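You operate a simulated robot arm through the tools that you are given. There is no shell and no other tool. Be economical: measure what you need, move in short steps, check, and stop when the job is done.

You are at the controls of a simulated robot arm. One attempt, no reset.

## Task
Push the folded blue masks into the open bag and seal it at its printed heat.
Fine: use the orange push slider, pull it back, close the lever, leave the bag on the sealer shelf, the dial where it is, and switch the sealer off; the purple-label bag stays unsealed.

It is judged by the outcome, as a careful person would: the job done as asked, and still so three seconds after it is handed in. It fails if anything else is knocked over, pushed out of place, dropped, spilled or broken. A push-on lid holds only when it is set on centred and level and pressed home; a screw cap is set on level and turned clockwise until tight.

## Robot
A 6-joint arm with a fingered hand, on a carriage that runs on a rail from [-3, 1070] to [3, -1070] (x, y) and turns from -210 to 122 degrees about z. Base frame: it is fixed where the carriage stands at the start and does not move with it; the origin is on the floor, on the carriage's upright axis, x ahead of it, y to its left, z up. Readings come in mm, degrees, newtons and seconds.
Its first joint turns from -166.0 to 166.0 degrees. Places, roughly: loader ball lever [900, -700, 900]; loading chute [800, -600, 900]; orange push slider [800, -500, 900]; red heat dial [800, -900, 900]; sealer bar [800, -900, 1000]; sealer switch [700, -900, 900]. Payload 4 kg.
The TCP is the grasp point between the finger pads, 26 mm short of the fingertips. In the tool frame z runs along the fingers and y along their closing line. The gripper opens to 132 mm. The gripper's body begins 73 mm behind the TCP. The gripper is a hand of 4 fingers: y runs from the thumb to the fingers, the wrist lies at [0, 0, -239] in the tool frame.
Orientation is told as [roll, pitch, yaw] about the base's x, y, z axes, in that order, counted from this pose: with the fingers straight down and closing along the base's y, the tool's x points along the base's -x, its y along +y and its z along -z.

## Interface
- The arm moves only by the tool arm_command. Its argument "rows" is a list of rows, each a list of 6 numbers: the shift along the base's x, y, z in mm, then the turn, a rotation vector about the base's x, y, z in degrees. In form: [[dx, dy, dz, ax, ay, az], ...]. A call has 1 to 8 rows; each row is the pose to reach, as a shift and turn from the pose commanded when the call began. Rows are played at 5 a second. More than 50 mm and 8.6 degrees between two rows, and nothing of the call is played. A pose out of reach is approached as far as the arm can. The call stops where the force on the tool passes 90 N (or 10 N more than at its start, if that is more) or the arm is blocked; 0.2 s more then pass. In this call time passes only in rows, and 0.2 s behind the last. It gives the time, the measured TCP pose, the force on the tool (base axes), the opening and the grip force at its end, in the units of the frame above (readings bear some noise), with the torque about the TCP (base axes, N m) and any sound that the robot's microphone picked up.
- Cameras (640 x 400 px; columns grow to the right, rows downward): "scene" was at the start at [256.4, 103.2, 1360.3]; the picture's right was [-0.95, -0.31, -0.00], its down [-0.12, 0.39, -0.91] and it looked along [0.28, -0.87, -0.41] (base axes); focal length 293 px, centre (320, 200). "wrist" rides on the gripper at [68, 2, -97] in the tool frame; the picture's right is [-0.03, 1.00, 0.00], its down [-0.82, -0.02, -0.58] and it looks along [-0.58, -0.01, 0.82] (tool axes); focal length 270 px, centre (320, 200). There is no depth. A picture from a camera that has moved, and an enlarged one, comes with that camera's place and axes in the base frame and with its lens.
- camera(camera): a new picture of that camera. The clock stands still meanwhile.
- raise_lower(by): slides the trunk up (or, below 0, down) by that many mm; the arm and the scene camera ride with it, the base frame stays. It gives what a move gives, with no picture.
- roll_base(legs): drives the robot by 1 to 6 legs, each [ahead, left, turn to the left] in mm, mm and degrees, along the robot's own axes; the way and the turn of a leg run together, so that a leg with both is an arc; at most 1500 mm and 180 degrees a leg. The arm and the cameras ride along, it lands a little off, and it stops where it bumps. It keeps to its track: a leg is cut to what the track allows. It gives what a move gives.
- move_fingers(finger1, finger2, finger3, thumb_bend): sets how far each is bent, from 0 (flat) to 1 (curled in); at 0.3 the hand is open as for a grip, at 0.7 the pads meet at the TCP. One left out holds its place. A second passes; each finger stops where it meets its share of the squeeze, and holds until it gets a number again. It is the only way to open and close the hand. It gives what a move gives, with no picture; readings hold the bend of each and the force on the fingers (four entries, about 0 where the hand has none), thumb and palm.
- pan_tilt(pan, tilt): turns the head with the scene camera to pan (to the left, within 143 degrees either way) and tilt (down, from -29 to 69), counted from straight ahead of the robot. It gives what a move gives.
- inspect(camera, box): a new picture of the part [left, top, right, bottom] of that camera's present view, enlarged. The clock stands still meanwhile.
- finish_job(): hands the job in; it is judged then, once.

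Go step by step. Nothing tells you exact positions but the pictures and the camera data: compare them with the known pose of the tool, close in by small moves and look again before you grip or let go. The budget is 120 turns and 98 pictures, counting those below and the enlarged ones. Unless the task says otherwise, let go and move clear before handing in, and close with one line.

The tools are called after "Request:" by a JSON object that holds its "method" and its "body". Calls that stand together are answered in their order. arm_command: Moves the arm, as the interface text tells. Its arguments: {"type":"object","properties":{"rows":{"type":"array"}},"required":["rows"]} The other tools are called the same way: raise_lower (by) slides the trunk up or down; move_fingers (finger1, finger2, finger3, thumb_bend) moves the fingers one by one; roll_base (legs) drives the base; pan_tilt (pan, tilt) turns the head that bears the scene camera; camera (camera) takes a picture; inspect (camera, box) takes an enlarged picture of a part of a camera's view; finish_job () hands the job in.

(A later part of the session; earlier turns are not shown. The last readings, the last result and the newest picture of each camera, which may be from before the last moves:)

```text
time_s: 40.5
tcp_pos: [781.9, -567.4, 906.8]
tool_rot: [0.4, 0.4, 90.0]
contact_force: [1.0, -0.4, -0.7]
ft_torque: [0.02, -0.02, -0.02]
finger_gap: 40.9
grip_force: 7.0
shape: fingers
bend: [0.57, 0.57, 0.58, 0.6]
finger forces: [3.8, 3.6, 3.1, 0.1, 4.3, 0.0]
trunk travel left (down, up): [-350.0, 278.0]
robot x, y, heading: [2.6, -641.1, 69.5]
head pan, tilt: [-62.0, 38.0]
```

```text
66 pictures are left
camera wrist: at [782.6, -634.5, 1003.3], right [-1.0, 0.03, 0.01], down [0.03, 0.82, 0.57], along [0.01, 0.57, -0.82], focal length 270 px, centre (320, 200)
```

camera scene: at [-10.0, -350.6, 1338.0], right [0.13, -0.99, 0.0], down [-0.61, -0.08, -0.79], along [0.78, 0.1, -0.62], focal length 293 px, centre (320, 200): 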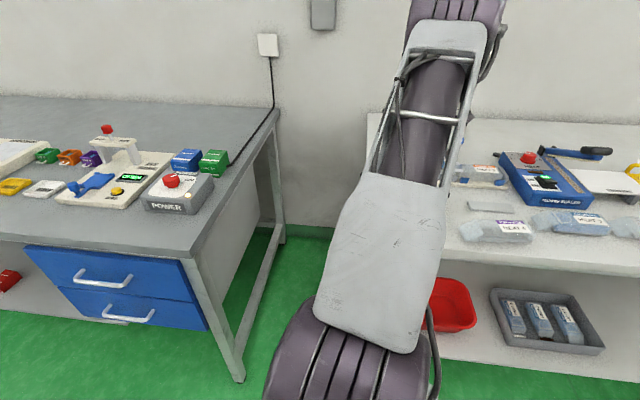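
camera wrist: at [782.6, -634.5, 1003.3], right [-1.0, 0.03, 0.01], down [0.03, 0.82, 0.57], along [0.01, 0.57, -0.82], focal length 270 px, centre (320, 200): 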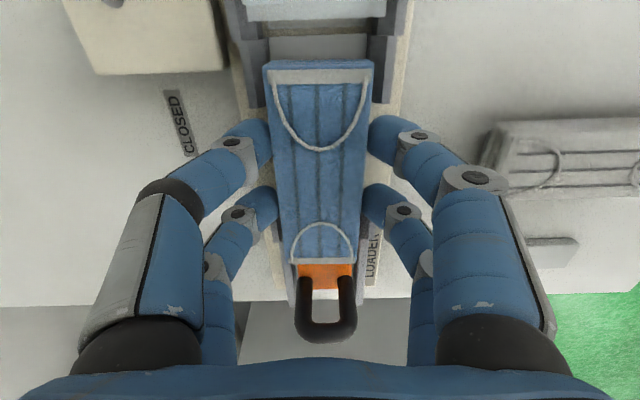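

Looks aligned, with the slider front right behind the stack. I'll nudge 2 mm forward and lower until it touches.

Request:
{"method": "arm_command", "body": {"rows": [[0, -2.5, 0, 0, 0, 0], [0, -2.5, -4, 0, 0, 0], [0, -2.5, -8, 0, 0, 0]]}}

```text
time_s: 41.3
tcp_pos: [781.8, -570.0, 898.6]
tool_rot: [0.3, 0.4, 89.9]
contact_force: [-0.2, 1.3, -0.9]
ft_torque: [-0.01, -0.03, -0.02]
finger_gap: 40.9
grip_force: 7.1
shape: fingers
bend: [0.57, 0.57, 0.58, 0.6]
finger forces: [3.8, 3.6, 3.1, 0.1, 4.4, 0.0]
trunk travel left (down, up): [-350.0, 278.0]
robot x, y, heading: [1.9, -646.6, 69.4]
head pan, tilt: [-62.0, 38.0]
```

Request:
{"method": "arm_command", "body": {"rows": [[0, 0, -2, 0, 0, 0], [0, 0, -4, 0, 0, 0], [0, 0, -6, 0, 0, 0]]}}

Request:
{"method": "camera", "body": {"camera": "wrist"}}

```text
time_s: 42.1
tcp_pos: [783.2, -570.4, 893.1]
tool_rot: [0.3, 0.5, 89.9]
contact_force: [0.8, 0.1, -0.1]
ft_torque: [0.01, 0.03, 0.02]
finger_gap: 41.2
grip_force: 7.1
shape: fingers
bend: [0.57, 0.57, 0.58, 0.6]
finger forces: [3.8, 3.6, 3.1, 0.0, 4.2, 0.0]
trunk travel left (down, up): [-350.0, 278.0]
robot x, y, heading: [1.5, -646.9, 69.6]
head pan, tilt: [-62.0, 38.0]
```

```text
65 pictures are left
camera wrist: at [782.4, -637.5, 989.6], right [-1.0, 0.03, 0.01], down [0.03, 0.82, 0.57], along [0.01, 0.57, -0.82], focal length 270 px, centre (320, 200)
```

wrist: 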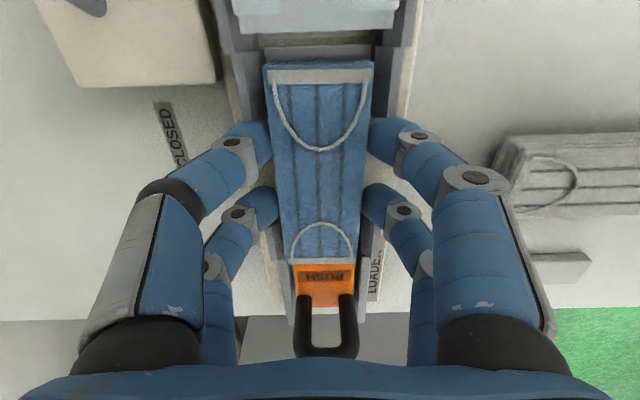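

Request:
{"method": "arm_command", "body": {"rows": [[0, 0, -2, 0, 0, 0], [0, 0, -4, 0, 0, 0], [0, 0, -6, 0, 0, 0]]}}

Request:
{"method": "inspect", "body": {"camera": "wrist", "box": [200, 0, 440, 300]}}

```text
time_s: 42.9
tcp_pos: [781.6, -571.5, 887.5]
tool_rot: [0.2, 0.4, 89.8]
contact_force: [0.3, 0.9, 11.4]
ft_torque: [0.0, 0.01, -0.03]
finger_gap: 40.6
grip_force: 8.8
shape: fingers
bend: [0.58, 0.58, 0.58, 0.6]
finger forces: [4.6, 4.4, 3.6, 0.0, 5.0, 0.0]
trunk travel left (down, up): [-350.0, 278.0]
robot x, y, heading: [2.3, -644.2, 69.6]
head pan, tilt: [-62.0, 38.0]
```

```text
1.33 times, centred on (320, 150) of wrist
camera zoom: at [782.5, -637.5, 984.9], right [-1.0, 0.03, 0.0], down [0.02, 0.82, 0.57], along [0.01, 0.57, -0.82], focal length 360 px, centre (320, 267)
```

zoom: 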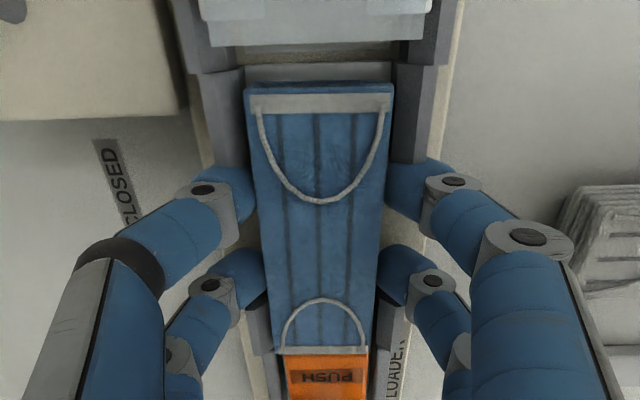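

The stack has seated between the rails (11 N contact). I'll open the fingers and look.

Request:
{"method": "move_fingers", "body": {"finger1": 0.48, "finger2": 0.48, "finger3": 0.48, "thumb_bend": 0.48}}

Request:
{"method": "arm_command", "body": {"rows": [[0, 0, 15, 0, 0, 0], [0, 0, 50, 0, 0, 0], [0, -20, 85, 0, 0, 0], [0, -60, 105, 0, 0, 0]]}}

Request:
{"method": "inspect", "body": {"camera": "wrist", "box": [200, 0, 440, 300]}}

```text
time_s: 43.9
tcp_pos: [782.4, -571.9, 885.4]
tool_rot: [0.3, 0.4, 89.9]
contact_force: [0.4, -0.4, -0.2]
ft_torque: [0.0, 0.02, 0.02]
finger_gap: 72.2
grip_force: 0.0
shape: fingers
bend: [0.48, 0.48, 0.48, 0.48]
finger forces: [0.0, 0.0, 0.0, 0.1, 0.1, 0.1]
trunk travel left (down, up): [-350.0, 278.0]
robot x, y, heading: [0.9, -647.0, 69.3]
head pan, tilt: [-62.0, 38.0]
```

```text
time_s: 44.9
tcp_pos: [782.7, -631.5, 990.7]
tool_rot: [0.3, 0.4, 90.0]
contact_force: [0.1, 0.5, -0.8]
ft_torque: [-0.03, 0.0, -0.04]
finger_gap: 72.3
grip_force: 0.1
shape: fingers
bend: [0.48, 0.48, 0.48, 0.48]
finger forces: [0.0, 0.0, 0.2, 0.0, 0.0, 0.0]
trunk travel left (down, up): [-350.0, 278.0]
robot x, y, heading: [4.2, -645.7, 69.7]
head pan, tilt: [-62.0, 38.0]
```

```text
1.33 times, centred on (320, 150) of wrist
camera zoom: at [782.9, -697.9, 1088.6], right [-1.0, 0.03, 0.01], down [0.03, 0.82, 0.57], along [0.01, 0.57, -0.82], focal length 360 px, centre (320, 267)
```

zoom: 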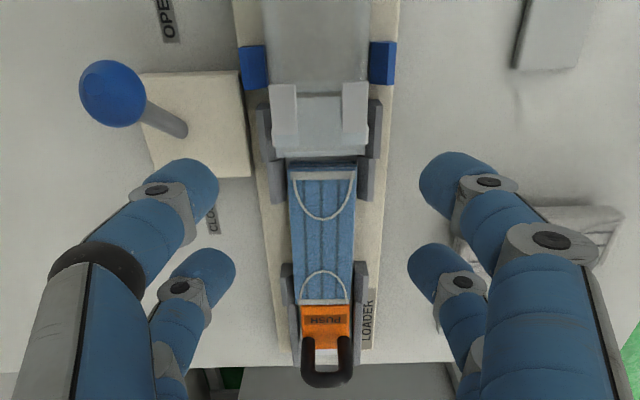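

The masks lie neatly in the chute ahead of the slider, whose upright handle is at about (782, -481) with its top near z 925. I'll turn to yaw 180 above the handle to grip it front-to-back.

Request:
{"method": "arm_command", "body": {"rows": [[0, 18, 5, 0, 0, 8.2], [0, 36, 10, 0, 0, 16.4], [0, 54, 10, 0, 0, 24.6], [0, 72, 10, 0, 0, 32.8], [0, 90, 10, 0, 0, 41], [0, 108, 10, 0, 0, 49.2], [0, 126, 10, 0, 0, 57.4], [0, 140, 10, 0, 0, 65.6]]}}

Request:
{"method": "arm_command", "body": {"rows": [[0, 5, 0, 0, 0, 8.2], [0, 10, 0, 0, 0, 16.4], [0, 10, 0, 0, 0, 24.4]]}}

Request:
{"method": "camera", "body": {"camera": "wrist"}}

```text
time_s: 46.7
tcp_pos: [781.8, -490.8, 1001.7]
tool_rot: [0.3, 0.3, 155.7]
contact_force: [-0.5, -0.4, -0.3]
ft_torque: [0.03, -0.01, 0.01]
finger_gap: 72.3
grip_force: 0.1
shape: fingers
bend: [0.48, 0.48, 0.48, 0.48]
finger forces: [0.0, 0.1, 0.0, 0.1, 0.0, 0.0]
trunk travel left (down, up): [-350.0, 278.0]
robot x, y, heading: [2.7, -644.9, 69.5]
head pan, tilt: [-62.0, 38.0]
```

```text
time_s: 47.5
tcp_pos: [781.3, -480.5, 1002.0]
tool_rot: [0.3, 0.5, -179.9]
contact_force: [0.8, 0.3, 1.0]
ft_torque: [0.0, 0.0, 0.02]
finger_gap: 72.2
grip_force: 0.1
shape: fingers
bend: [0.48, 0.48, 0.48, 0.48]
finger forces: [0.0, 0.0, 0.1, 0.1, 0.1, 0.0]
trunk travel left (down, up): [-350.0, 278.0]
robot x, y, heading: [4.9, -644.9, 69.3]
head pan, tilt: [-62.0, 38.0]
```

```text
62 pictures are left
camera wrist: at [851.3, -480.7, 1098.3], right [-0.03, -1.0, 0.01], down [-0.82, 0.02, 0.57], along [-0.57, 0.01, -0.82], focal length 270 px, centre (320, 200)
```

wrist: 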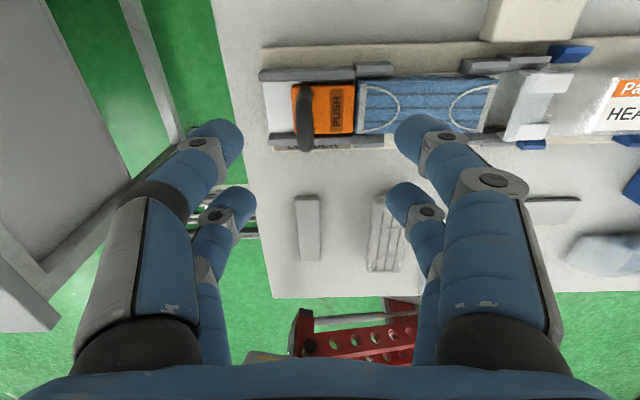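

The handle is at y≈-468 and the block runs from -458 to -509. I'll centre over the handle and descend.

Request:
{"method": "arm_command", "body": {"rows": [[1, 12, -25, 0, 0, 0], [1, 12, -55, 0, 0, 0], [1, 12, -88, 0, 0, 0]]}}

Request:
{"method": "camera", "body": {"camera": "wrist"}}

```text
time_s: 48.3
tcp_pos: [784.1, -468.5, 913.1]
tool_rot: [0.3, 0.4, 179.9]
contact_force: [-0.1, 0.1, -0.1]
ft_torque: [-0.02, -0.02, -0.02]
finger_gap: 72.2
grip_force: 0.1
shape: fingers
bend: [0.48, 0.48, 0.48, 0.48]
finger forces: [0.0, 0.0, 0.0, 0.0, 0.0, 0.1]
trunk travel left (down, up): [-350.0, 278.0]
robot x, y, heading: [2.6, -645.8, 69.3]
head pan, tilt: [-62.0, 38.0]
```

```text
61 pictures are left
camera wrist: at [853.2, -468.9, 1009.8], right [-0.03, -1.0, 0.01], down [-0.82, 0.03, 0.57], along [-0.57, 0.01, -0.82], focal length 270 px, centre (320, 200)
```

wrist: 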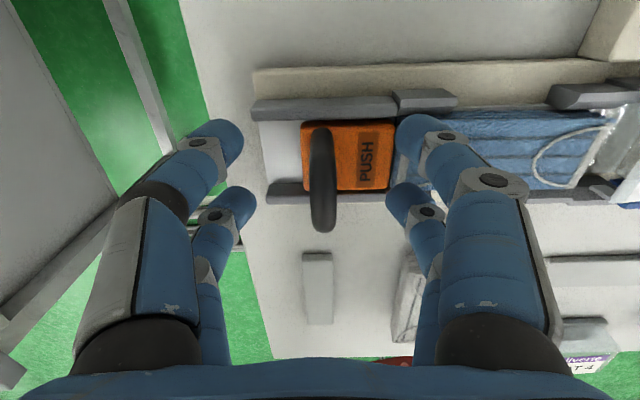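

The handle is centred between the fingers. Closing on it.

Request:
{"method": "move_fingers", "body": {"finger1": 0.7, "finger2": 0.7, "finger3": 0.7, "thumb_bend": 0.7}}

Request:
{"method": "camera", "body": {"camera": "wrist"}}

```text
time_s: 49.3
tcp_pos: [784.4, -467.9, 913.2]
tool_rot: [0.3, 0.4, 180.0]
contact_force: [0.5, -2.2, -2.5]
ft_torque: [-0.04, -0.04, 0.0]
finger_gap: 6.9
grip_force: 3.3
shape: fingers
bend: [0.67, 0.66, 0.68, 0.69]
finger forces: [1.8, 2.6, 1.2, 0.1, 1.2, 0.0]
trunk travel left (down, up): [-350.0, 278.0]
robot x, y, heading: [-0.3, -647.1, 69.5]
head pan, tilt: [-62.0, 38.0]
```

```text
60 pictures are left
camera wrist: at [853.3, -469.1, 1009.8], right [-0.03, -1.0, 0.01], down [-0.82, 0.03, 0.57], along [-0.57, 0.01, -0.82], focal length 270 px, centre (320, 200)
```

wrist: 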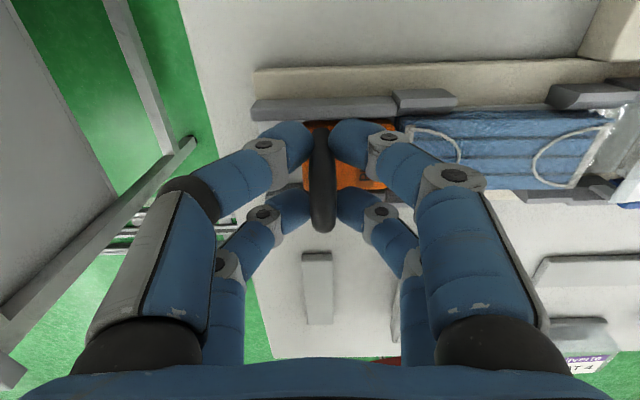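

The handle is gripped. I'll push the slider along -y, first 60 mm.

Request:
{"method": "arm_command", "body": {"rows": [[0, -10, 0, 0, 0, 0], [0, -22, 0, 0, 0, 0], [0, -34, 0, 0, 0, 0], [0, -46, 0, 0, 0, 0], [0, -60, 0, 0, 0, 0]]}}

Request:
{"method": "camera", "body": {"camera": "wrist"}}

```text
time_s: 50.5
tcp_pos: [782.7, -528.7, 913.8]
tool_rot: [0.4, 0.3, 180.0]
contact_force: [5.1, -1.4, -2.7]
ft_torque: [0.02, -0.06, -0.04]
finger_gap: 7.2
grip_force: 4.5
shape: fingers
bend: [0.68, 0.67, 0.68, 0.69]
finger forces: [2.4, 2.0, 1.5, 0.1, 2.4, 0.0]
trunk travel left (down, up): [-350.0, 278.0]
robot x, y, heading: [5.3, -647.4, 69.3]
head pan, tilt: [-62.0, 38.0]
```

```text
59 pictures are left
camera wrist: at [852.3, -529.0, 1010.4], right [-0.03, -1.0, 0.01], down [-0.82, 0.03, 0.57], along [-0.57, 0.01, -0.82], focal length 270 px, centre (320, 200)
```

wrist: 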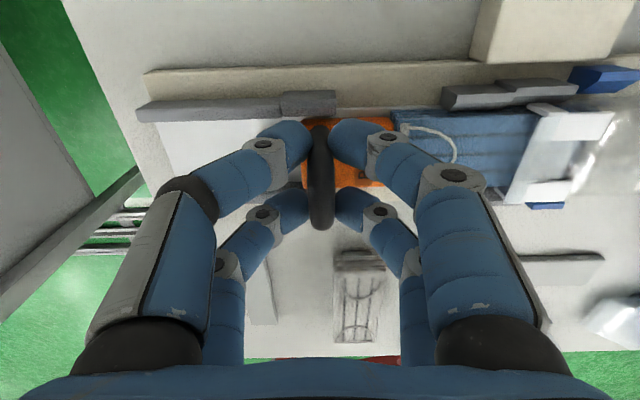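

The masks are sliding into the bag mouth. I'll continue, with a slight x correction.

Request:
{"method": "arm_command", "body": {"rows": [[1, -10, 0, 0, 0, 0], [1.5, -20, 0, 0, 0, 0], [2, -30, 0, 0, 0, 0], [2.5, -40, 0, 0, 0, 0], [2.5, -50, 0, 0, 0, 0]]}}

Request:
{"method": "camera", "body": {"camera": "wrist"}}

```text
time_s: 51.7
tcp_pos: [785.5, -579.0, 912.7]
tool_rot: [0.3, 0.4, 179.9]
contact_force: [-3.2, -0.1, 0.2]
ft_torque: [-0.03, 0.09, 0.0]
finger_gap: 6.4
grip_force: 3.3
shape: fingers
bend: [0.68, 0.67, 0.68, 0.69]
finger forces: [1.1, 2.6, 2.1, 0.0, 1.2, 0.1]
trunk travel left (down, up): [-350.0, 278.0]
robot x, y, heading: [4.0, -644.1, 69.4]
head pan, tilt: [-62.0, 38.0]
```

```text
58 pictures are left
camera wrist: at [854.3, -579.4, 1010.1], right [-0.03, -1.0, 0.01], down [-0.82, 0.03, 0.57], along [-0.57, 0.01, -0.82], focal length 270 px, centre (320, 200)
```

wrist: 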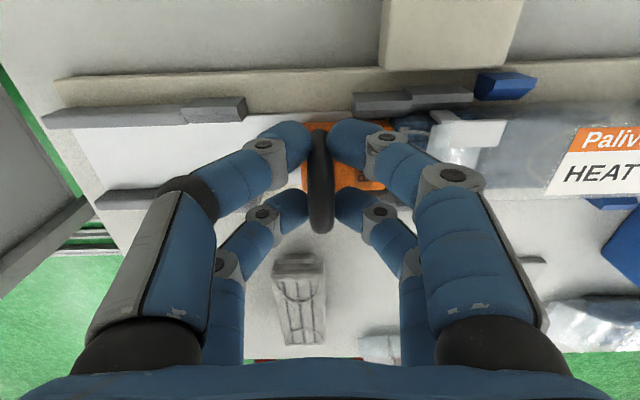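

Request:
{"method": "arm_command", "body": {"rows": [[0, -8, 0, 0, 0, 0], [0, -16, 0, 0, 0, 0], [0, -24, 0, 0, 0, 0]]}}

Request:
{"method": "camera", "body": {"camera": "wrist"}}

```text
time_s: 52.5
tcp_pos: [786.2, -603.3, 913.3]
tool_rot: [0.3, 0.4, 179.8]
contact_force: [-2.1, 0.3, -2.3]
ft_torque: [0.03, 0.05, 0.01]
finger_gap: 6.1
grip_force: 3.6
shape: fingers
bend: [0.68, 0.67, 0.67, 0.69]
finger forces: [1.3, 2.5, 2.2, 0.0, 1.3, 0.0]
trunk travel left (down, up): [-350.0, 278.0]
robot x, y, heading: [-1.6, -643.1, 69.3]
head pan, tilt: [-62.0, 38.0]
```

```text
57 pictures are left
camera wrist: at [854.4, -603.3, 1010.4], right [-0.03, -1.0, 0.01], down [-0.82, 0.03, 0.57], along [-0.57, 0.01, -0.82], focal length 270 px, centre (320, 200)
```

wrist: 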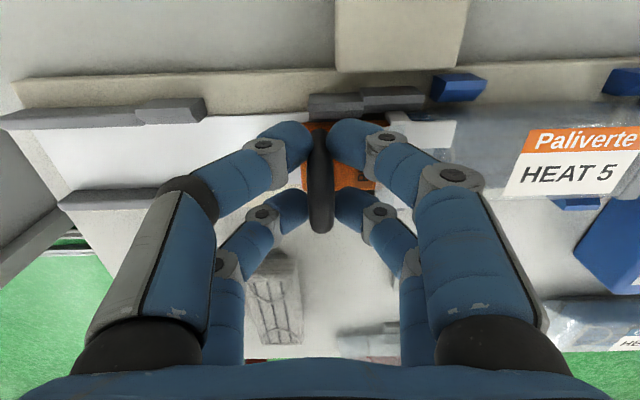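

Request:
{"method": "arm_command", "body": {"rows": [[0, -6, 0, 0, 0, 0], [0, -12, 0, 0, 0, 0], [0, -18, 0, 0, 0, 0]]}}

Request:
{"method": "inspect", "body": {"camera": "wrist", "box": [240, 60, 640, 300]}}

```text
time_s: 53.3
tcp_pos: [786.2, -621.3, 914.1]
tool_rot: [0.3, 0.4, 179.8]
contact_force: [-1.2, 0.0, -2.5]
ft_torque: [0.02, 0.03, 0.01]
finger_gap: 6.1
grip_force: 3.7
shape: fingers
bend: [0.68, 0.67, 0.67, 0.69]
finger forces: [1.3, 2.1, 2.2, 0.0, 1.4, 0.0]
trunk travel left (down, up): [-350.0, 278.0]
robot x, y, heading: [2.0, -648.3, 69.4]
head pan, tilt: [-62.0, 38.0]
```

```text
1.60 times, centred on (440, 180) of wrist
camera zoom: at [854.6, -621.5, 1010.5], right [-0.03, -1.0, 0.01], down [-0.82, 0.03, 0.57], along [-0.57, 0.01, -0.82], focal length 432 px, centre (128, 232)
```

zoom: 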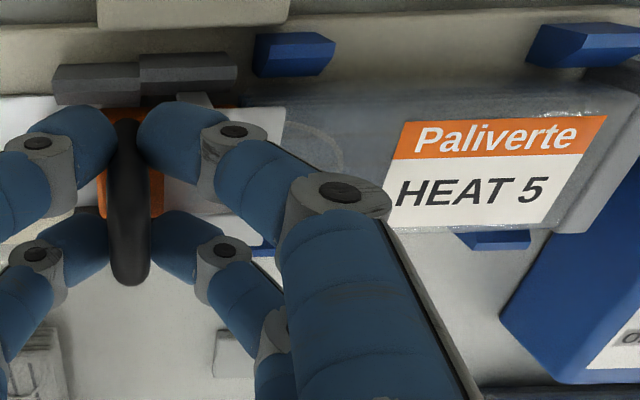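

Request:
{"method": "arm_command", "body": {"rows": [[0, -5, 0, 0, 0, 0], [0, -10, 0, 0, 0, 0], [0, -15, 0, 0, 0, 0]]}}

Request:
{"method": "camera", "body": {"camera": "wrist"}}

```text
time_s: 54.1
tcp_pos: [786.2, -633.6, 913.9]
tool_rot: [0.3, 0.3, 179.9]
contact_force: [-3.0, 11.0, 2.4]
ft_torque: [0.22, 0.07, 0.0]
finger_gap: 6.3
grip_force: 5.3
shape: fingers
bend: [0.7, 0.69, 0.66, 0.68]
finger forces: [0.1, 0.3, 5.2, 0.0, 4.1, 0.0]
trunk travel left (down, up): [-350.0, 278.0]
robot x, y, heading: [3.7, -645.5, 69.8]
head pan, tilt: [-62.0, 38.0]
```

```text
55 pictures are left
camera wrist: at [855.3, -633.6, 1010.6], right [-0.03, -1.0, 0.0], down [-0.82, 0.02, 0.57], along [-0.57, 0.01, -0.82], focal length 270 px, centre (320, 200)
```

wrist: 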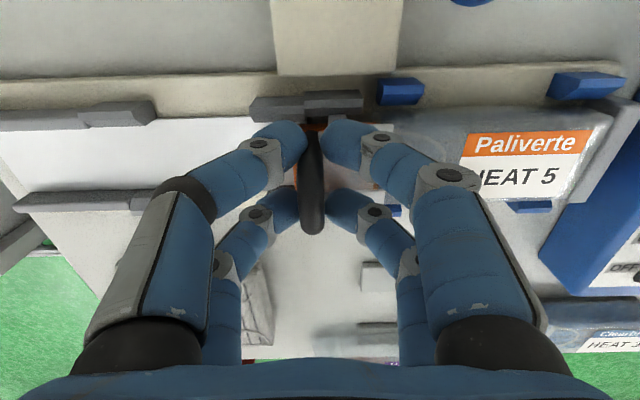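

The slider has reached its stop (11 N) with the masks inside the bag. Now I'll pull it all the way back.

Request:
{"method": "arm_command", "body": {"rows": [[0, 15, 0, 0, 0, 0], [-0.5, 35, 0, 0, 0, 0], [-1, 60, 0, 0, 0, 0], [-2, 85, 0, 0, 0, 0], [-2.5, 110, 0, 0, 0, 0], [-3, 135, 0, 0, 0, 0], [-3, 155, 0, 0, 0, 0], [-3, 167, 0, 0, 0, 0]]}}

Request:
{"method": "camera", "body": {"camera": "wrist"}}

```text
time_s: 55.9
tcp_pos: [782.9, -468.6, 913.6]
tool_rot: [0.4, 0.4, 179.8]
contact_force: [8.0, -3.2, 2.8]
ft_torque: [-0.11, -0.2, 0.05]
finger_gap: 6.9
grip_force: 5.5
shape: fingers
bend: [0.68, 0.67, 0.68, 0.69]
finger forces: [4.4, 2.9, 1.3, 0.0, 2.4, 0.1]
trunk travel left (down, up): [-350.0, 278.0]
robot x, y, heading: [5.6, -649.5, 69.2]
head pan, tilt: [-62.0, 38.0]
```

```text
54 pictures are left
camera wrist: at [852.2, -469.3, 1010.1], right [-0.03, -1.0, 0.01], down [-0.82, 0.03, 0.57], along [-0.57, 0.01, -0.82], focal length 270 px, centre (320, 200)
```

wrist: 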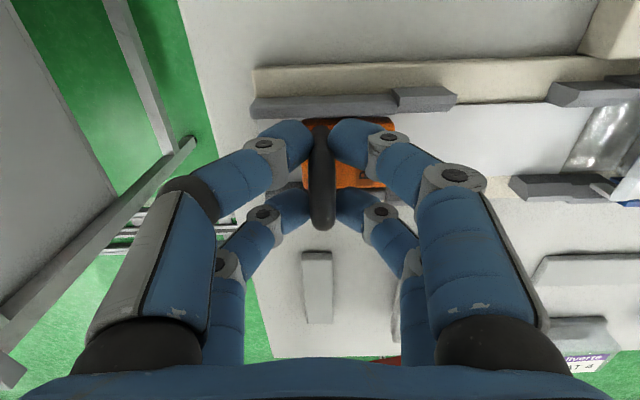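

The slider is home. I'll release and lift, then go over to the ball lever with the fingers straddling it along y.

Request:
{"method": "move_fingers", "body": {"finger1": 0.5, "finger2": 0.5, "finger3": 0.5, "thumb_bend": 0.5}}

Request:
{"method": "arm_command", "body": {"rows": [[0, 0, 35, 0, 0, 0], [0, 0, 75, 0, 0, 0], [5, -10, 95, 0, 0, 0], [25, -50, 95, 0, 0, 0], [45, -90, 95, 0, 0, 0], [65, -130, 95, 0, 0, 0], [85, -170, 95, 0, 0, 0], [103, -203, 95, 0, 0, 0]]}}

Request:
{"method": "camera", "body": {"camera": "wrist"}}

```text
time_s: 56.9
tcp_pos: [783.5, -468.7, 913.2]
tool_rot: [0.2, 0.4, 179.9]
contact_force: [0.3, 0.0, -0.1]
ft_torque: [0.01, -0.02, 0.01]
finger_gap: 65.1
grip_force: 0.0
shape: fingers
bend: [0.5, 0.5, 0.5, 0.5]
finger forces: [0.1, 0.0, 0.1, 0.0, 0.0, 0.0]
trunk travel left (down, up): [-350.0, 278.0]
robot x, y, heading: [-0.0, -642.0, 69.4]
head pan, tilt: [-62.0, 38.0]
```

```text
time_s: 58.7
tcp_pos: [837.5, -636.4, 998.6]
tool_rot: [0.2, 0.3, 179.9]
contact_force: [-0.5, -0.1, -0.1]
ft_torque: [0.01, 0.02, 0.01]
finger_gap: 65.6
grip_force: 0.0
shape: fingers
bend: [0.5, 0.5, 0.5, 0.5]
finger forces: [0.1, 0.1, 0.0, 0.0, 0.0, 0.0]
out of reach, approached as far as the arm can: row 7, 8
trunk travel left (down, up): [-350.0, 278.0]
robot x, y, heading: [1.2, -646.3, 69.5]
head pan, tilt: [-62.0, 38.0]
```

```text
53 pictures are left
camera wrist: at [907.0, -637.5, 1095.9], right [-0.03, -1.0, 0.01], down [-0.82, 0.03, 0.57], along [-0.57, 0.01, -0.82], focal length 270 px, centre (320, 200)
```

wrist: 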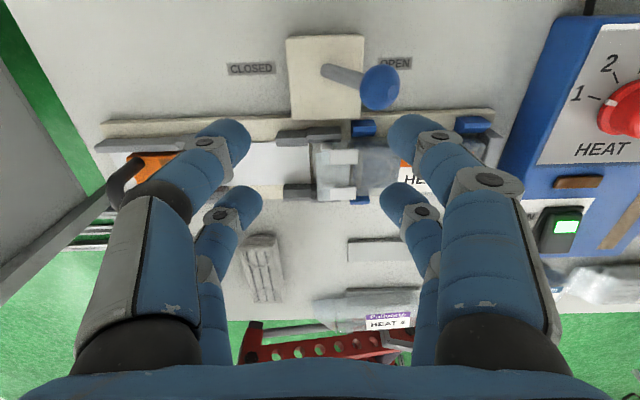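

The ball is confirmed at (868, -673, 926), but reach is short at this height. I'll raise the trunk to gain reach.

Request:
{"method": "raise_lower", "body": {"by": 150}}

Request:
{"method": "arm_command", "body": {"rows": [[15, -10, -40, 0, 0, 0], [30, -20, -80, 0, 0, 0], [45, -30, -120, 0, 0, 0], [52, -36, -150, 0, 0, 0]]}}

Request:
{"method": "camera", "body": {"camera": "wrist"}}

```text
time_s: 60.4
tcp_pos: [821.6, -677.5, 1150.7]
tool_rot: [0.2, 0.4, 180.0]
contact_force: [-0.1, 0.4, 0.5]
ft_torque: [0.01, 0.01, -0.02]
finger_gap: 65.6
grip_force: 0.1
shape: fingers
bend: [0.5, 0.5, 0.5, 0.5]
finger forces: [0.1, 0.0, 0.1, 0.0, 0.1, 0.0]
trunk travel left (down, up): [-500.0, 128.0]
robot x, y, heading: [2.0, -647.9, 69.7]
head pan, tilt: [-62.0, 38.0]
```

```text
time_s: 61.4
tcp_pos: [838.5, -699.2, 997.8]
tool_rot: [0.5, 0.4, 179.9]
contact_force: [-0.2, 0.3, 0.5]
ft_torque: [-0.02, 0.0, -0.01]
finger_gap: 65.3
grip_force: 0.0
shape: fingers
bend: [0.5, 0.5, 0.5, 0.5]
finger forces: [0.0, 0.1, 0.1, 0.0, 0.0, 0.0]
out of reach, approached as far as the arm can: row 1, 2, 3, 4
trunk travel left (down, up): [-500.0, 128.0]
robot x, y, heading: [4.1, -643.3, 69.4]
head pan, tilt: [-62.0, 38.0]
```

```text
52 pictures are left
camera wrist: at [907.4, -700.5, 1094.7], right [-0.03, -1.0, 0.01], down [-0.82, 0.03, 0.57], along [-0.57, 0.01, -0.82], focal length 270 px, centre (320, 200)
```

wrist: 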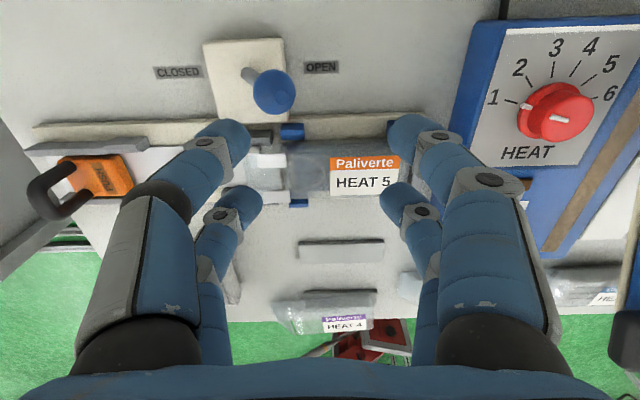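

The reach hardly changed, so I'll use the nearer finger pair instead: TCP at x≈845. First I'll pull the command back to a reachable pose.

Request:
{"method": "arm_command", "body": {"rows": [[-45, 15, -4, 0, 0, 0], [-93, 35, -8, 0, 0, 0]]}}

Request:
{"method": "camera", "body": {"camera": "wrist"}}

```text
refused: row 2 steps farther than a row can; nothing moved
```

```text
51 pictures are left
camera wrist: at [907.4, -700.5, 1094.7], right [-0.03, -1.0, 0.01], down [-0.82, 0.03, 0.57], along [-0.57, 0.01, -0.82], focal length 270 px, centre (320, 200)
```

wrist: 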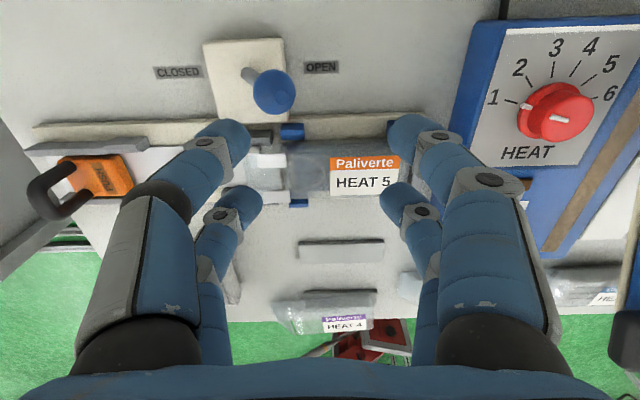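

Request:
{"method": "arm_command", "body": {"rows": [[-35, 12, -4, 0, 0, 0], [-70, 24, -6, 0, 0, 0], [-93, 35, -8, 0, 0, 0]]}}

```text
time_s: 62.2
tcp_pos: [744.7, -666.2, 990.4]
tool_rot: [0.5, 0.4, 179.9]
contact_force: [-0.7, -0.1, -0.2]
ft_torque: [0.02, 0.02, -0.01]
finger_gap: 65.2
grip_force: 0.0
shape: fingers
bend: [0.5, 0.5, 0.5, 0.5]
finger forces: [0.0, 0.1, 0.1, 0.1, 0.0, 0.0]
trunk travel left (down, up): [-500.0, 128.0]
robot x, y, heading: [2.3, -646.8, 69.5]
head pan, tilt: [-62.0, 38.0]
```

The relative base is the actual pose. Now move over the ball and lower so that the fingers straddle it.

Request:
{"method": "arm_command", "body": {"rows": [[35, -2, -5, 0, 0, 0], [70, -5, -10, 0, 0, 0], [100, -7, -15, 0, 0, 0], [100, -7, -40, 0, 0, 0], [100, -7, -58, 0, 0, 0]]}}

Request:
{"method": "camera", "body": {"camera": "wrist"}}

```text
time_s: 63.4
tcp_pos: [844.1, -672.2, 930.9]
tool_rot: [0.3, 0.4, 179.9]
contact_force: [0.8, 0.3, -0.1]
ft_torque: [-0.03, -0.03, -0.02]
finger_gap: 65.5
grip_force: 0.0
shape: fingers
bend: [0.5, 0.5, 0.5, 0.5]
finger forces: [0.0, 0.0, 0.0, 0.0, 0.1, 0.0]
trunk travel left (down, up): [-500.0, 128.0]
robot x, y, heading: [1.0, -643.6, 69.4]
head pan, tilt: [-62.0, 38.0]
```

```text
50 pictures are left
camera wrist: at [914.0, -672.6, 1028.3], right [-0.03, -1.0, 0.01], down [-0.82, 0.03, 0.57], along [-0.57, 0.01, -0.82], focal length 270 px, centre (320, 200)
```

wrist: 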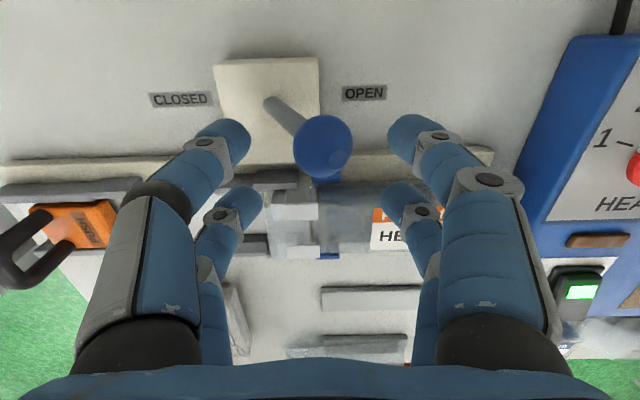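

The ball sits between the far finger pair. I'll sweep +y to swing the lever to CLOSED.

Request:
{"method": "arm_command", "body": {"rows": [[0, 12, 0, 0, 0, 0], [0, 24, 0, 0, 0, 0], [0, 36, 0, 0, 0, 0], [0, 48, 0, 0, 0, 0], [0, 58, 0, 0, 0, 0], [0, 66, 0, 0, 0, 0]]}}

Request:
{"method": "camera", "body": {"camera": "wrist"}}

```text
time_s: 64.8
tcp_pos: [846.7, -606.0, 930.9]
tool_rot: [0.3, 0.4, 180.0]
contact_force: [-0.4, 0.7, 0.4]
ft_torque: [0.0, -0.01, -0.01]
finger_gap: 66.3
grip_force: 0.1
shape: fingers
bend: [0.5, 0.5, 0.5, 0.5]
finger forces: [0.1, 0.0, 0.0, 0.1, 0.0, 0.0]
trunk travel left (down, up): [-500.0, 128.0]
robot x, y, heading: [1.3, -644.9, 69.3]
head pan, tilt: [-62.0, 38.0]
```

```text
49 pictures are left
camera wrist: at [914.8, -606.4, 1029.0], right [-0.03, -1.0, 0.01], down [-0.82, 0.03, 0.57], along [-0.57, 0.01, -0.82], focal length 270 px, centre (320, 200)
```

wrist: 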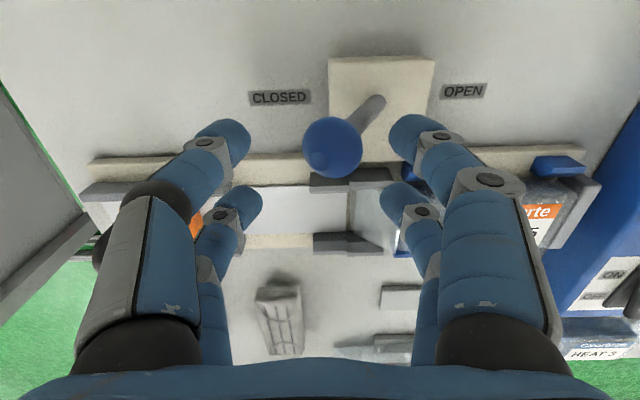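

The lever has flipped to CLOSED on its own detent. I'll lift clear and look over the bag in the loader.

Request:
{"method": "arm_command", "body": {"rows": [[0, 0, 40, 0, 0, 0], [-10, -15, 70, 0, 0, 0], [-25, -50, 80, 0, 0, 0], [-40, -85, 90, 0, 0, 0], [-55, -115, 100, 0, 0, 0]]}}

Request:
{"method": "camera", "body": {"camera": "wrist"}}

Request:
{"method": "inspect", "body": {"camera": "wrist", "box": [180, 60, 460, 240]}}

```text
time_s: 66.0
tcp_pos: [791.5, -721.1, 1031.9]
tool_rot: [0.4, 0.3, 179.9]
contact_force: [0.3, 1.1, -0.7]
ft_torque: [-0.04, 0.03, -0.04]
finger_gap: 66.0
grip_force: 0.1
shape: fingers
bend: [0.5, 0.5, 0.5, 0.5]
finger forces: [0.0, 0.0, 0.1, 0.1, 0.0, 0.1]
trunk travel left (down, up): [-500.0, 128.0]
robot x, y, heading: [0.4, -645.1, 69.4]
head pan, tilt: [-62.0, 38.0]
```

```text
48 pictures are left
camera wrist: at [860.9, -721.9, 1129.4], right [-0.03, -1.0, 0.01], down [-0.82, 0.03, 0.57], along [-0.57, 0.01, -0.82], focal length 270 px, centre (320, 200)
```

wrist: 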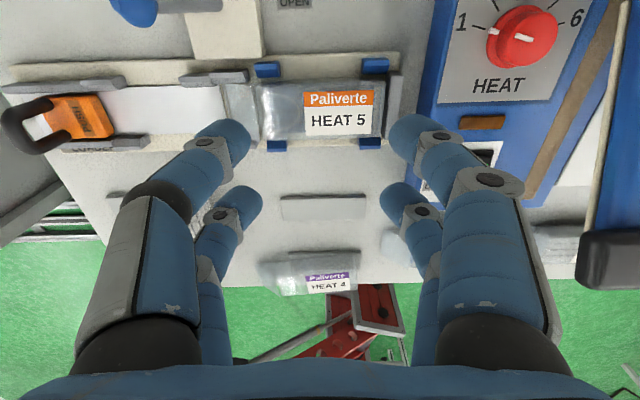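

```text
2.22 times, centred on (320, 150) of wrist
camera zoom: at [860.9, -721.9, 1129.4], right [-0.03, -1.0, 0.01], down [-0.82, 0.03, 0.57], along [-0.57, 0.01, -0.82], focal length 601 px, centre (320, 311)
```

zoom: 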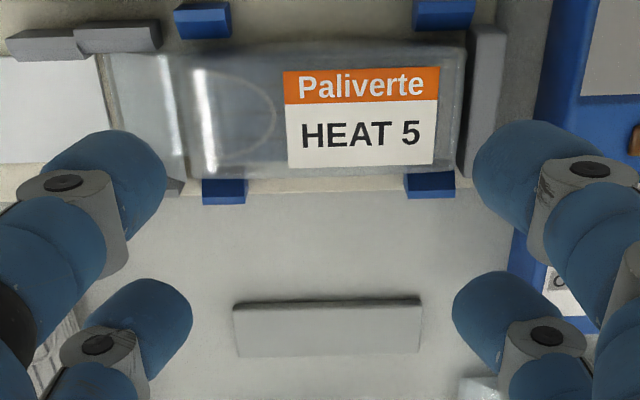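

The bag now holds the masks and its mouth is released. Before fetching it I want to survey the sealer, so I'll raise and drive toward it.

Request:
{"method": "raise_lower", "body": {"by": 110}}

Request:
{"method": "roll_base", "body": {"legs": [[-187, -70, 0]]}}

Request:
{"method": "camera", "body": {"camera": "wrist"}}

Request:
{"method": "pan_tilt", "body": {"pan": -85, "tilt": 42}}

Request:
{"method": "camera", "body": {"camera": "scene"}}

```text
time_s: 67.4
tcp_pos: [790.7, -719.8, 1142.1]
tool_rot: [0.3, 0.3, 179.9]
contact_force: [-0.2, -0.3, 0.4]
ft_torque: [-0.02, -0.01, -0.02]
finger_gap: 66.1
grip_force: 0.0
shape: fingers
bend: [0.5, 0.5, 0.5, 0.5]
finger forces: [0.1, 0.1, 0.1, 0.0, 0.1, 0.0]
trunk travel left (down, up): [-610.0, 18.0]
robot x, y, heading: [6.0, -647.0, 69.6]
head pan, tilt: [-62.0, 38.0]
```

```text
time_s: 69.0
tcp_pos: [790.3, -919.2, 1141.5]
tool_rot: [0.3, 0.5, 180.0]
contact_force: [0.0, -0.6, -0.2]
ft_torque: [-0.01, -0.03, -0.01]
finger_gap: 66.3
grip_force: 0.0
shape: fingers
bend: [0.5, 0.5, 0.5, 0.5]
finger forces: [0.0, 0.1, 0.1, 0.0, 0.1, 0.1]
trunk travel left (down, up): [-610.0, 18.0]
robot x, y, heading: [0.6, -845.1, 69.4]
head pan, tilt: [-62.0, 38.0]
```

```text
46 pictures are left
camera wrist: at [860.3, -919.9, 1238.9], right [-0.03, -1.0, 0.01], down [-0.82, 0.03, 0.57], along [-0.57, 0.01, -0.82], focal length 270 px, centre (320, 200)
```

wrist: 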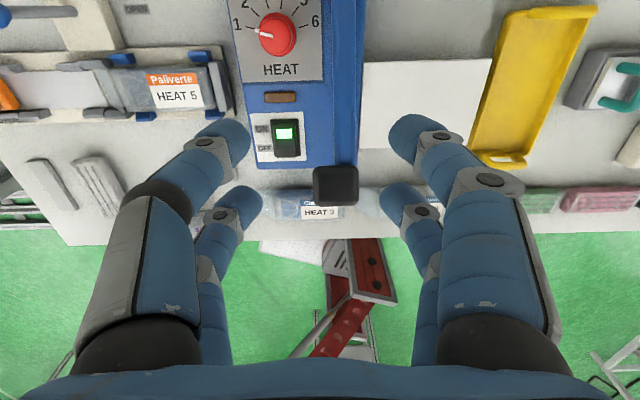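

```text
time_s: 69.9
tcp_pos: [791.3, -919.8, 1142.0]
tool_rot: [0.3, 0.4, 179.9]
contact_force: [0.0, -0.2, -0.1]
ft_torque: [0.01, 0.02, 0.02]
finger_gap: 65.8
grip_force: 0.1
shape: fingers
bend: [0.5, 0.5, 0.5, 0.5]
finger forces: [0.1, 0.0, 0.0, 0.0, 0.0, 0.0]
trunk travel left (down, up): [-610.0, 18.0]
robot x, y, heading: [1.6, -845.6, 69.6]
head pan, tilt: [-85.0, 42.0]
```

```text
45 pictures are left
camera scene: at [-76.9, -748.6, 1592.3], right [-0.27, -0.96, 0.0], down [-0.64, 0.18, -0.74], along [0.72, -0.2, -0.67], focal length 293 px, centre (320, 200)
```

scene: 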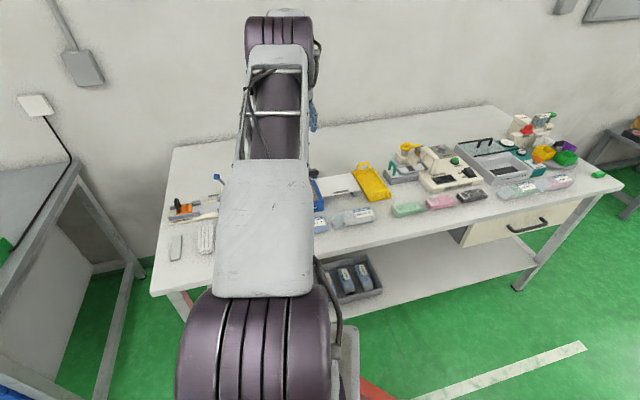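

The sealer is in view; the raised bar hides the strip from here. I'll shift toward +y to see the strip obliquely.

Request:
{"method": "arm_command", "body": {"rows": [[0, 30, -10, 0, 0, 0], [0, 60, -20, 0, 0, 0], [0, 90, -30, 0, 0, 0]]}}

Request:
{"method": "inspect", "body": {"camera": "wrist", "box": [220, 0, 540, 200]}}

```text
time_s: 70.7
tcp_pos: [791.1, -828.8, 1111.6]
tool_rot: [0.3, 0.4, 179.8]
contact_force: [-1.0, -0.7, -0.6]
ft_torque: [0.01, -0.01, 0.03]
finger_gap: 66.1
grip_force: 0.0
shape: fingers
bend: [0.5, 0.5, 0.5, 0.5]
finger forces: [0.0, 0.0, 0.1, 0.0, 0.0, 0.1]
trunk travel left (down, up): [-610.0, 18.0]
robot x, y, heading: [2.4, -842.0, 69.3]
head pan, tilt: [-85.0, 42.0]
```

```text
2.00 times, centred on (380, 100) of wrist
camera zoom: at [860.6, -829.4, 1209.0], right [-0.03, -1.0, 0.01], down [-0.82, 0.03, 0.57], along [-0.57, 0.01, -0.82], focal length 541 px, centre (200, 400)
```

zoom: 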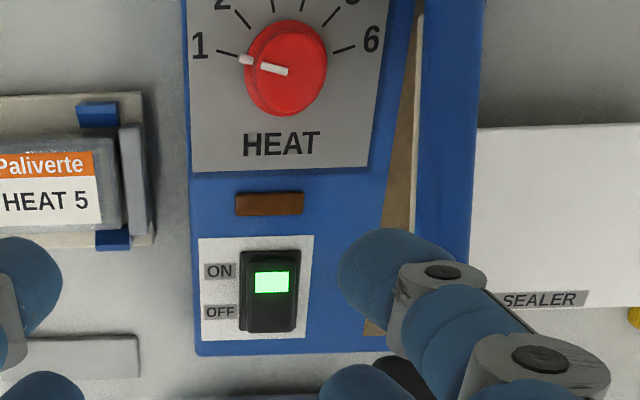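

The strip lies at y≈-945 under the bar, the dial is at about (845, -867) and the switch at about (730, -869). I'll turn the hand to yaw 270 over the dial, where it clears the bar.

Request:
{"method": "arm_command", "body": {"rows": [[0, -4, -8, 0, 0, 8.3], [0, -8, -16, 0, 0, 16.6], [0, -12, -24, 0, 0, 24.9], [0, -16, -32, 0, 0, 33.2], [0, -20, -40, 0, 0, 41.5], [0, -24, -48, 0, 0, 49.8], [0, -28, -56, 0, 0, 58.1], [0, -32, -60, 0, 0, 66.4]]}}

Request:
{"method": "arm_command", "body": {"rows": [[10, -2, 0, 0, 0, 8], [20, -4, -10, 0, 0, 16], [30, -4, -20, 0, 0, 24], [40, -4, -30, 0, 0, 24]]}}

Request:
{"method": "camera", "body": {"camera": "wrist"}}

```text
time_s: 72.5
tcp_pos: [791.1, -860.9, 1050.5]
tool_rot: [0.2, 0.4, -113.7]
contact_force: [-0.2, 0.7, 0.1]
ft_torque: [0.01, -0.01, -0.03]
finger_gap: 66.1
grip_force: 0.0
shape: fingers
bend: [0.5, 0.5, 0.5, 0.5]
finger forces: [0.0, 0.1, 0.0, 0.0, 0.0, 0.1]
trunk travel left (down, up): [-610.0, 18.0]
robot x, y, heading: [2.0, -841.0, 69.3]
head pan, tilt: [-85.0, 42.0]
```

```text
time_s: 73.5
tcp_pos: [831.6, -865.3, 1021.7]
tool_rot: [0.4, 0.4, -89.8]
contact_force: [-0.2, -0.4, 0.5]
ft_torque: [0.01, -0.02, 0.01]
finger_gap: 66.2
grip_force: 0.0
shape: fingers
bend: [0.5, 0.5, 0.5, 0.5]
finger forces: [0.0, 0.1, 0.0, 0.1, 0.0, 0.1]
trunk travel left (down, up): [-610.0, 18.0]
robot x, y, heading: [1.5, -840.9, 69.7]
head pan, tilt: [-85.0, 42.0]
```

```text
43 pictures are left
camera wrist: at [833.6, -796.7, 1118.8], right [1.0, -0.02, 0.01], down [-0.02, -0.82, 0.57], along [-0.01, -0.57, -0.82], focal length 270 px, centre (320, 200)
```

wrist: 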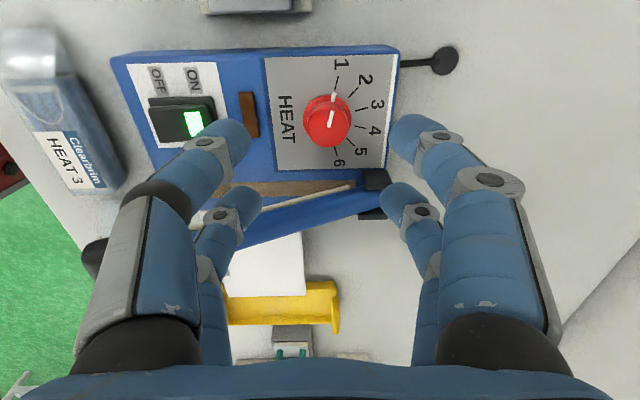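

A clear view of dial, switch and bar. Zooming in on the dial.

Request:
{"method": "inspect", "body": {"camera": "wrist", "box": [265, 45, 405, 175]}}

Request:
{"method": "inspect", "body": {"camera": "wrist", "box": [190, 150, 420, 300]}}

```text
3.08 times, centred on (335, 110) of wrist
camera zoom: at [833.6, -796.7, 1118.8], right [1.0, -0.02, 0.01], down [-0.02, -0.82, 0.57], along [-0.01, -0.57, -0.82], focal length 832 px, centre (274, 477)
```

zoom: 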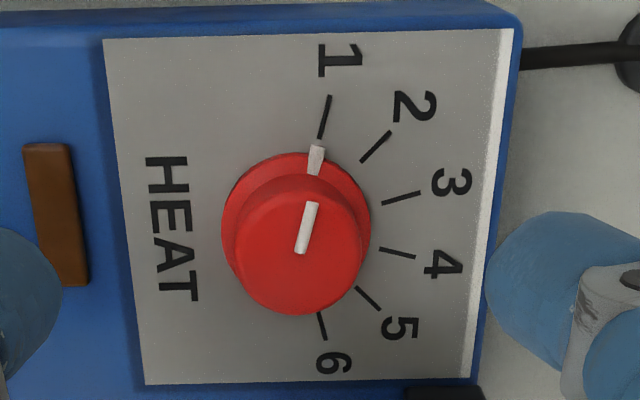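

```text
2.67 times, centred on (305, 225) of wrist
camera zoom: at [833.6, -796.7, 1118.8], right [1.0, -0.02, 0.01], down [-0.02, -0.82, 0.57], along [-0.01, -0.57, -0.82], focal length 721 px, centre (360, 133)
```

zoom: 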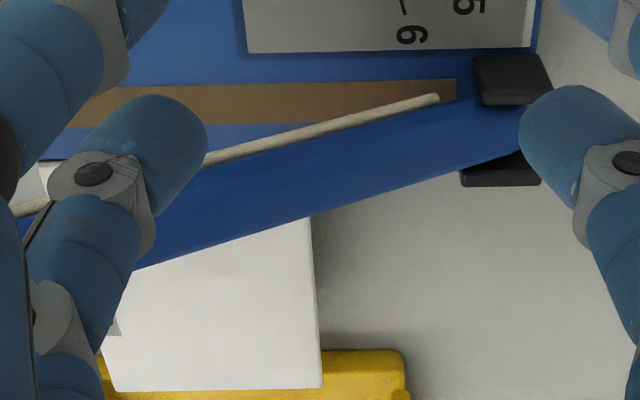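

The pointer is exactly at 1, the marks are 30° apart, so the dial needs 120° clockwise to reach 5. Knob centre is about (838.5, -870.5), its top near z 907. I'll pre-turn the hand +20° and come down over it.

Request:
{"method": "arm_command", "body": {"rows": [[2, -2, -20, 0, 0, 7], [5, -4, -45, 0, 0, 14], [7, -5, -70, 0, 0, 20]]}}

Request:
{"method": "camera", "body": {"camera": "wrist"}}

```text
time_s: 74.3
tcp_pos: [828.2, -868.3, 953.9]
tool_rot: [0.4, 0.3, -69.6]
contact_force: [-0.7, 1.1, 0.1]
ft_torque: [0.02, -0.01, 0.01]
finger_gap: 66.0
grip_force: 0.0
shape: fingers
bend: [0.5, 0.5, 0.5, 0.5]
finger forces: [0.1, 0.0, 0.0, 0.0, 0.0, 0.0]
out of reach, approached as far as the arm can: row 3
trunk travel left (down, up): [-610.0, 18.0]
robot x, y, heading: [4.0, -842.8, 69.6]
head pan, tilt: [-85.0, 42.0]
```

```text
40 pictures are left
camera wrist: at [807.7, -803.8, 1050.0], right [0.95, 0.32, 0.01], down [0.26, -0.78, 0.57], along [0.19, -0.54, -0.82], focal length 270 px, centre (320, 200)
```

wrist: 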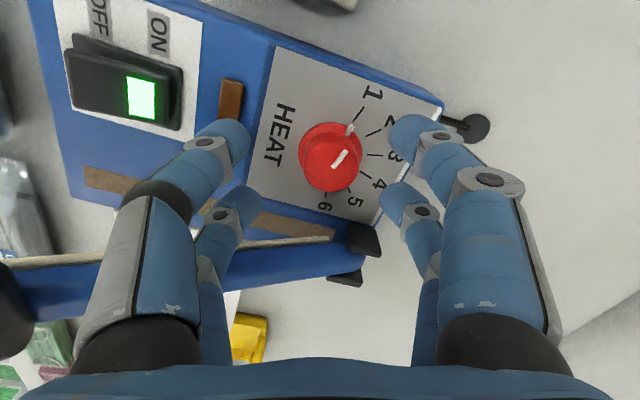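

The trunk is now too high for this reach. I'll lift the arm and lower the trunk by the same amount.

Request:
{"method": "arm_command", "body": {"rows": [[-5, 0, 45, 0, 0, 0], [-10, 0, 90, 0, 0, 0], [-15, 0, 140, 0, 0, 0]]}}

Request:
{"method": "raise_lower", "body": {"by": -140}}

Request:
{"method": "arm_command", "body": {"rows": [[12, -1, 0, 0, 0, 0], [25, -2.5, 0, 0, 0, 0]]}}

Request:
{"method": "camera", "body": {"camera": "wrist"}}

```text
refused: row 3 steps farther than a row can; nothing moved
```

```text
time_s: 75.2
tcp_pos: [855.0, -834.8, 916.6]
tool_rot: [1.5, -1.0, -70.0]
contact_force: [-9.0, -0.2, 27.5]
ft_torque: [-0.31, 1.77, -0.12]
finger_gap: 78.6
grip_force: 14.8
shape: fingers
bend: [0.5, 0.5, 0.46, 0.47]
finger forces: [0.1, 0.1, 12.6, 0.1, 17.2, 0.0]
trunk travel left (down, up): [-551.0, 77.0]
robot x, y, heading: [2.0, -842.7, 69.2]
head pan, tilt: [-85.0, 42.0]
stopped: the force on the tool passed its limit at 110 N (the readings are from after the stop); the commanded pose is now the measured one
```

```text
time_s: 75.8
tcp_pos: [856.2, -832.8, 918.3]
tool_rot: [1.5, -0.9, -70.0]
contact_force: [-6.6, -6.0, 23.9]
ft_torque: [-0.46, 1.56, 0.2]
finger_gap: 79.5
grip_force: 13.9
shape: fingers
bend: [0.5, 0.5, 0.44, 0.46]
finger forces: [0.1, 0.0, 10.3, 0.0, 16.7, 0.0]
out of reach, approached as far as the arm can: row 1, 2
trunk travel left (down, up): [-551.0, 77.0]
robot x, y, heading: [3.1, -841.2, 69.6]
head pan, tilt: [-85.0, 42.0]
```

```text
39 pictures are left
camera wrist: at [833.0, -766.1, 1012.6], right [0.95, 0.32, 0.03], down [0.24, -0.77, 0.59], along [0.21, -0.55, -0.81], focal length 270 px, centre (320, 200)
```

wrist: 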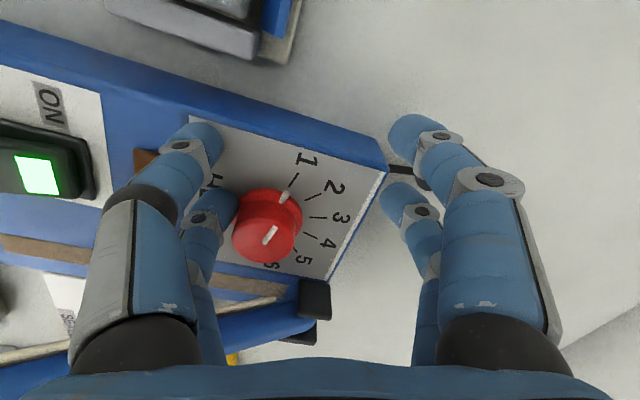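

A row was refused and the trunk then pressed the fingers onto the sealer panel; the knob wasn't touched. I'll lift off straight away, and stop batching dependent steps.

Request:
{"method": "arm_command", "body": {"rows": [[-3, 0, 20, 0, 0, 0], [-10, 0, 50, 0, 0, 0], [-18, 0, 80, 0, 0, 0]]}}

```text
time_s: 76.5
tcp_pos: [858.7, -835.4, 995.6]
tool_rot: [1.4, -0.8, -69.8]
contact_force: [0.8, -0.2, -0.2]
ft_torque: [-0.04, 0.03, 0.02]
finger_gap: 66.5
grip_force: 0.2
shape: fingers
bend: [0.5, 0.5, 0.5, 0.5]
finger forces: [0.0, 0.0, 0.0, 0.0, 0.0, 0.0]
out of reach, approached as far as the arm can: row 1, 2, 3
trunk travel left (down, up): [-551.0, 77.0]
robot x, y, heading: [1.2, -846.5, 69.4]
head pan, tilt: [-85.0, 42.0]
```

Request:
{"method": "arm_command", "body": {"rows": [[-15, 0, 30, -0.5, 0.3, 0], [-33, 0, 60, -1.2, 0.7, 0]]}}

Request:
{"method": "camera", "body": {"camera": "wrist"}}

```text
time_s: 77.2
tcp_pos: [854.8, -839.2, 1049.2]
tool_rot: [0.5, -1.5, -69.9]
contact_force: [-0.3, -0.6, -1.1]
ft_torque: [-0.01, -0.01, 0.02]
finger_gap: 66.4
grip_force: 0.2
shape: fingers
bend: [0.5, 0.5, 0.5, 0.5]
finger forces: [0.0, 0.0, 0.0, 0.0, 0.0, 0.0]
out of reach, approached as far as the arm can: row 1, 2
trunk travel left (down, up): [-551.0, 77.0]
robot x, y, heading: [3.7, -843.8, 69.3]
head pan, tilt: [-85.0, 42.0]
```

```text
38 pictures are left
camera wrist: at [832.7, -772.0, 1144.6], right [0.95, 0.32, 0.01], down [0.25, -0.76, 0.6], along [0.2, -0.57, -0.8], focal length 270 px, centre (320, 200)
```

wrist: 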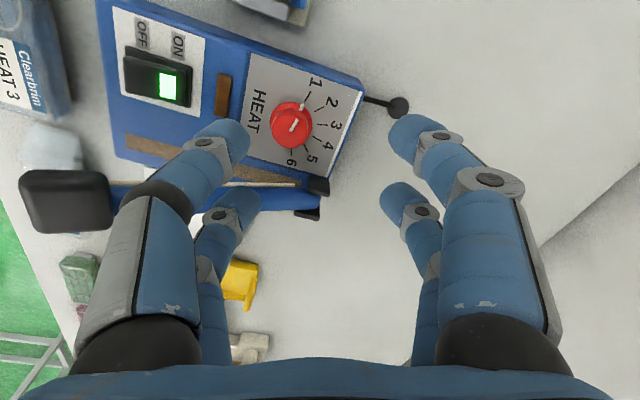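

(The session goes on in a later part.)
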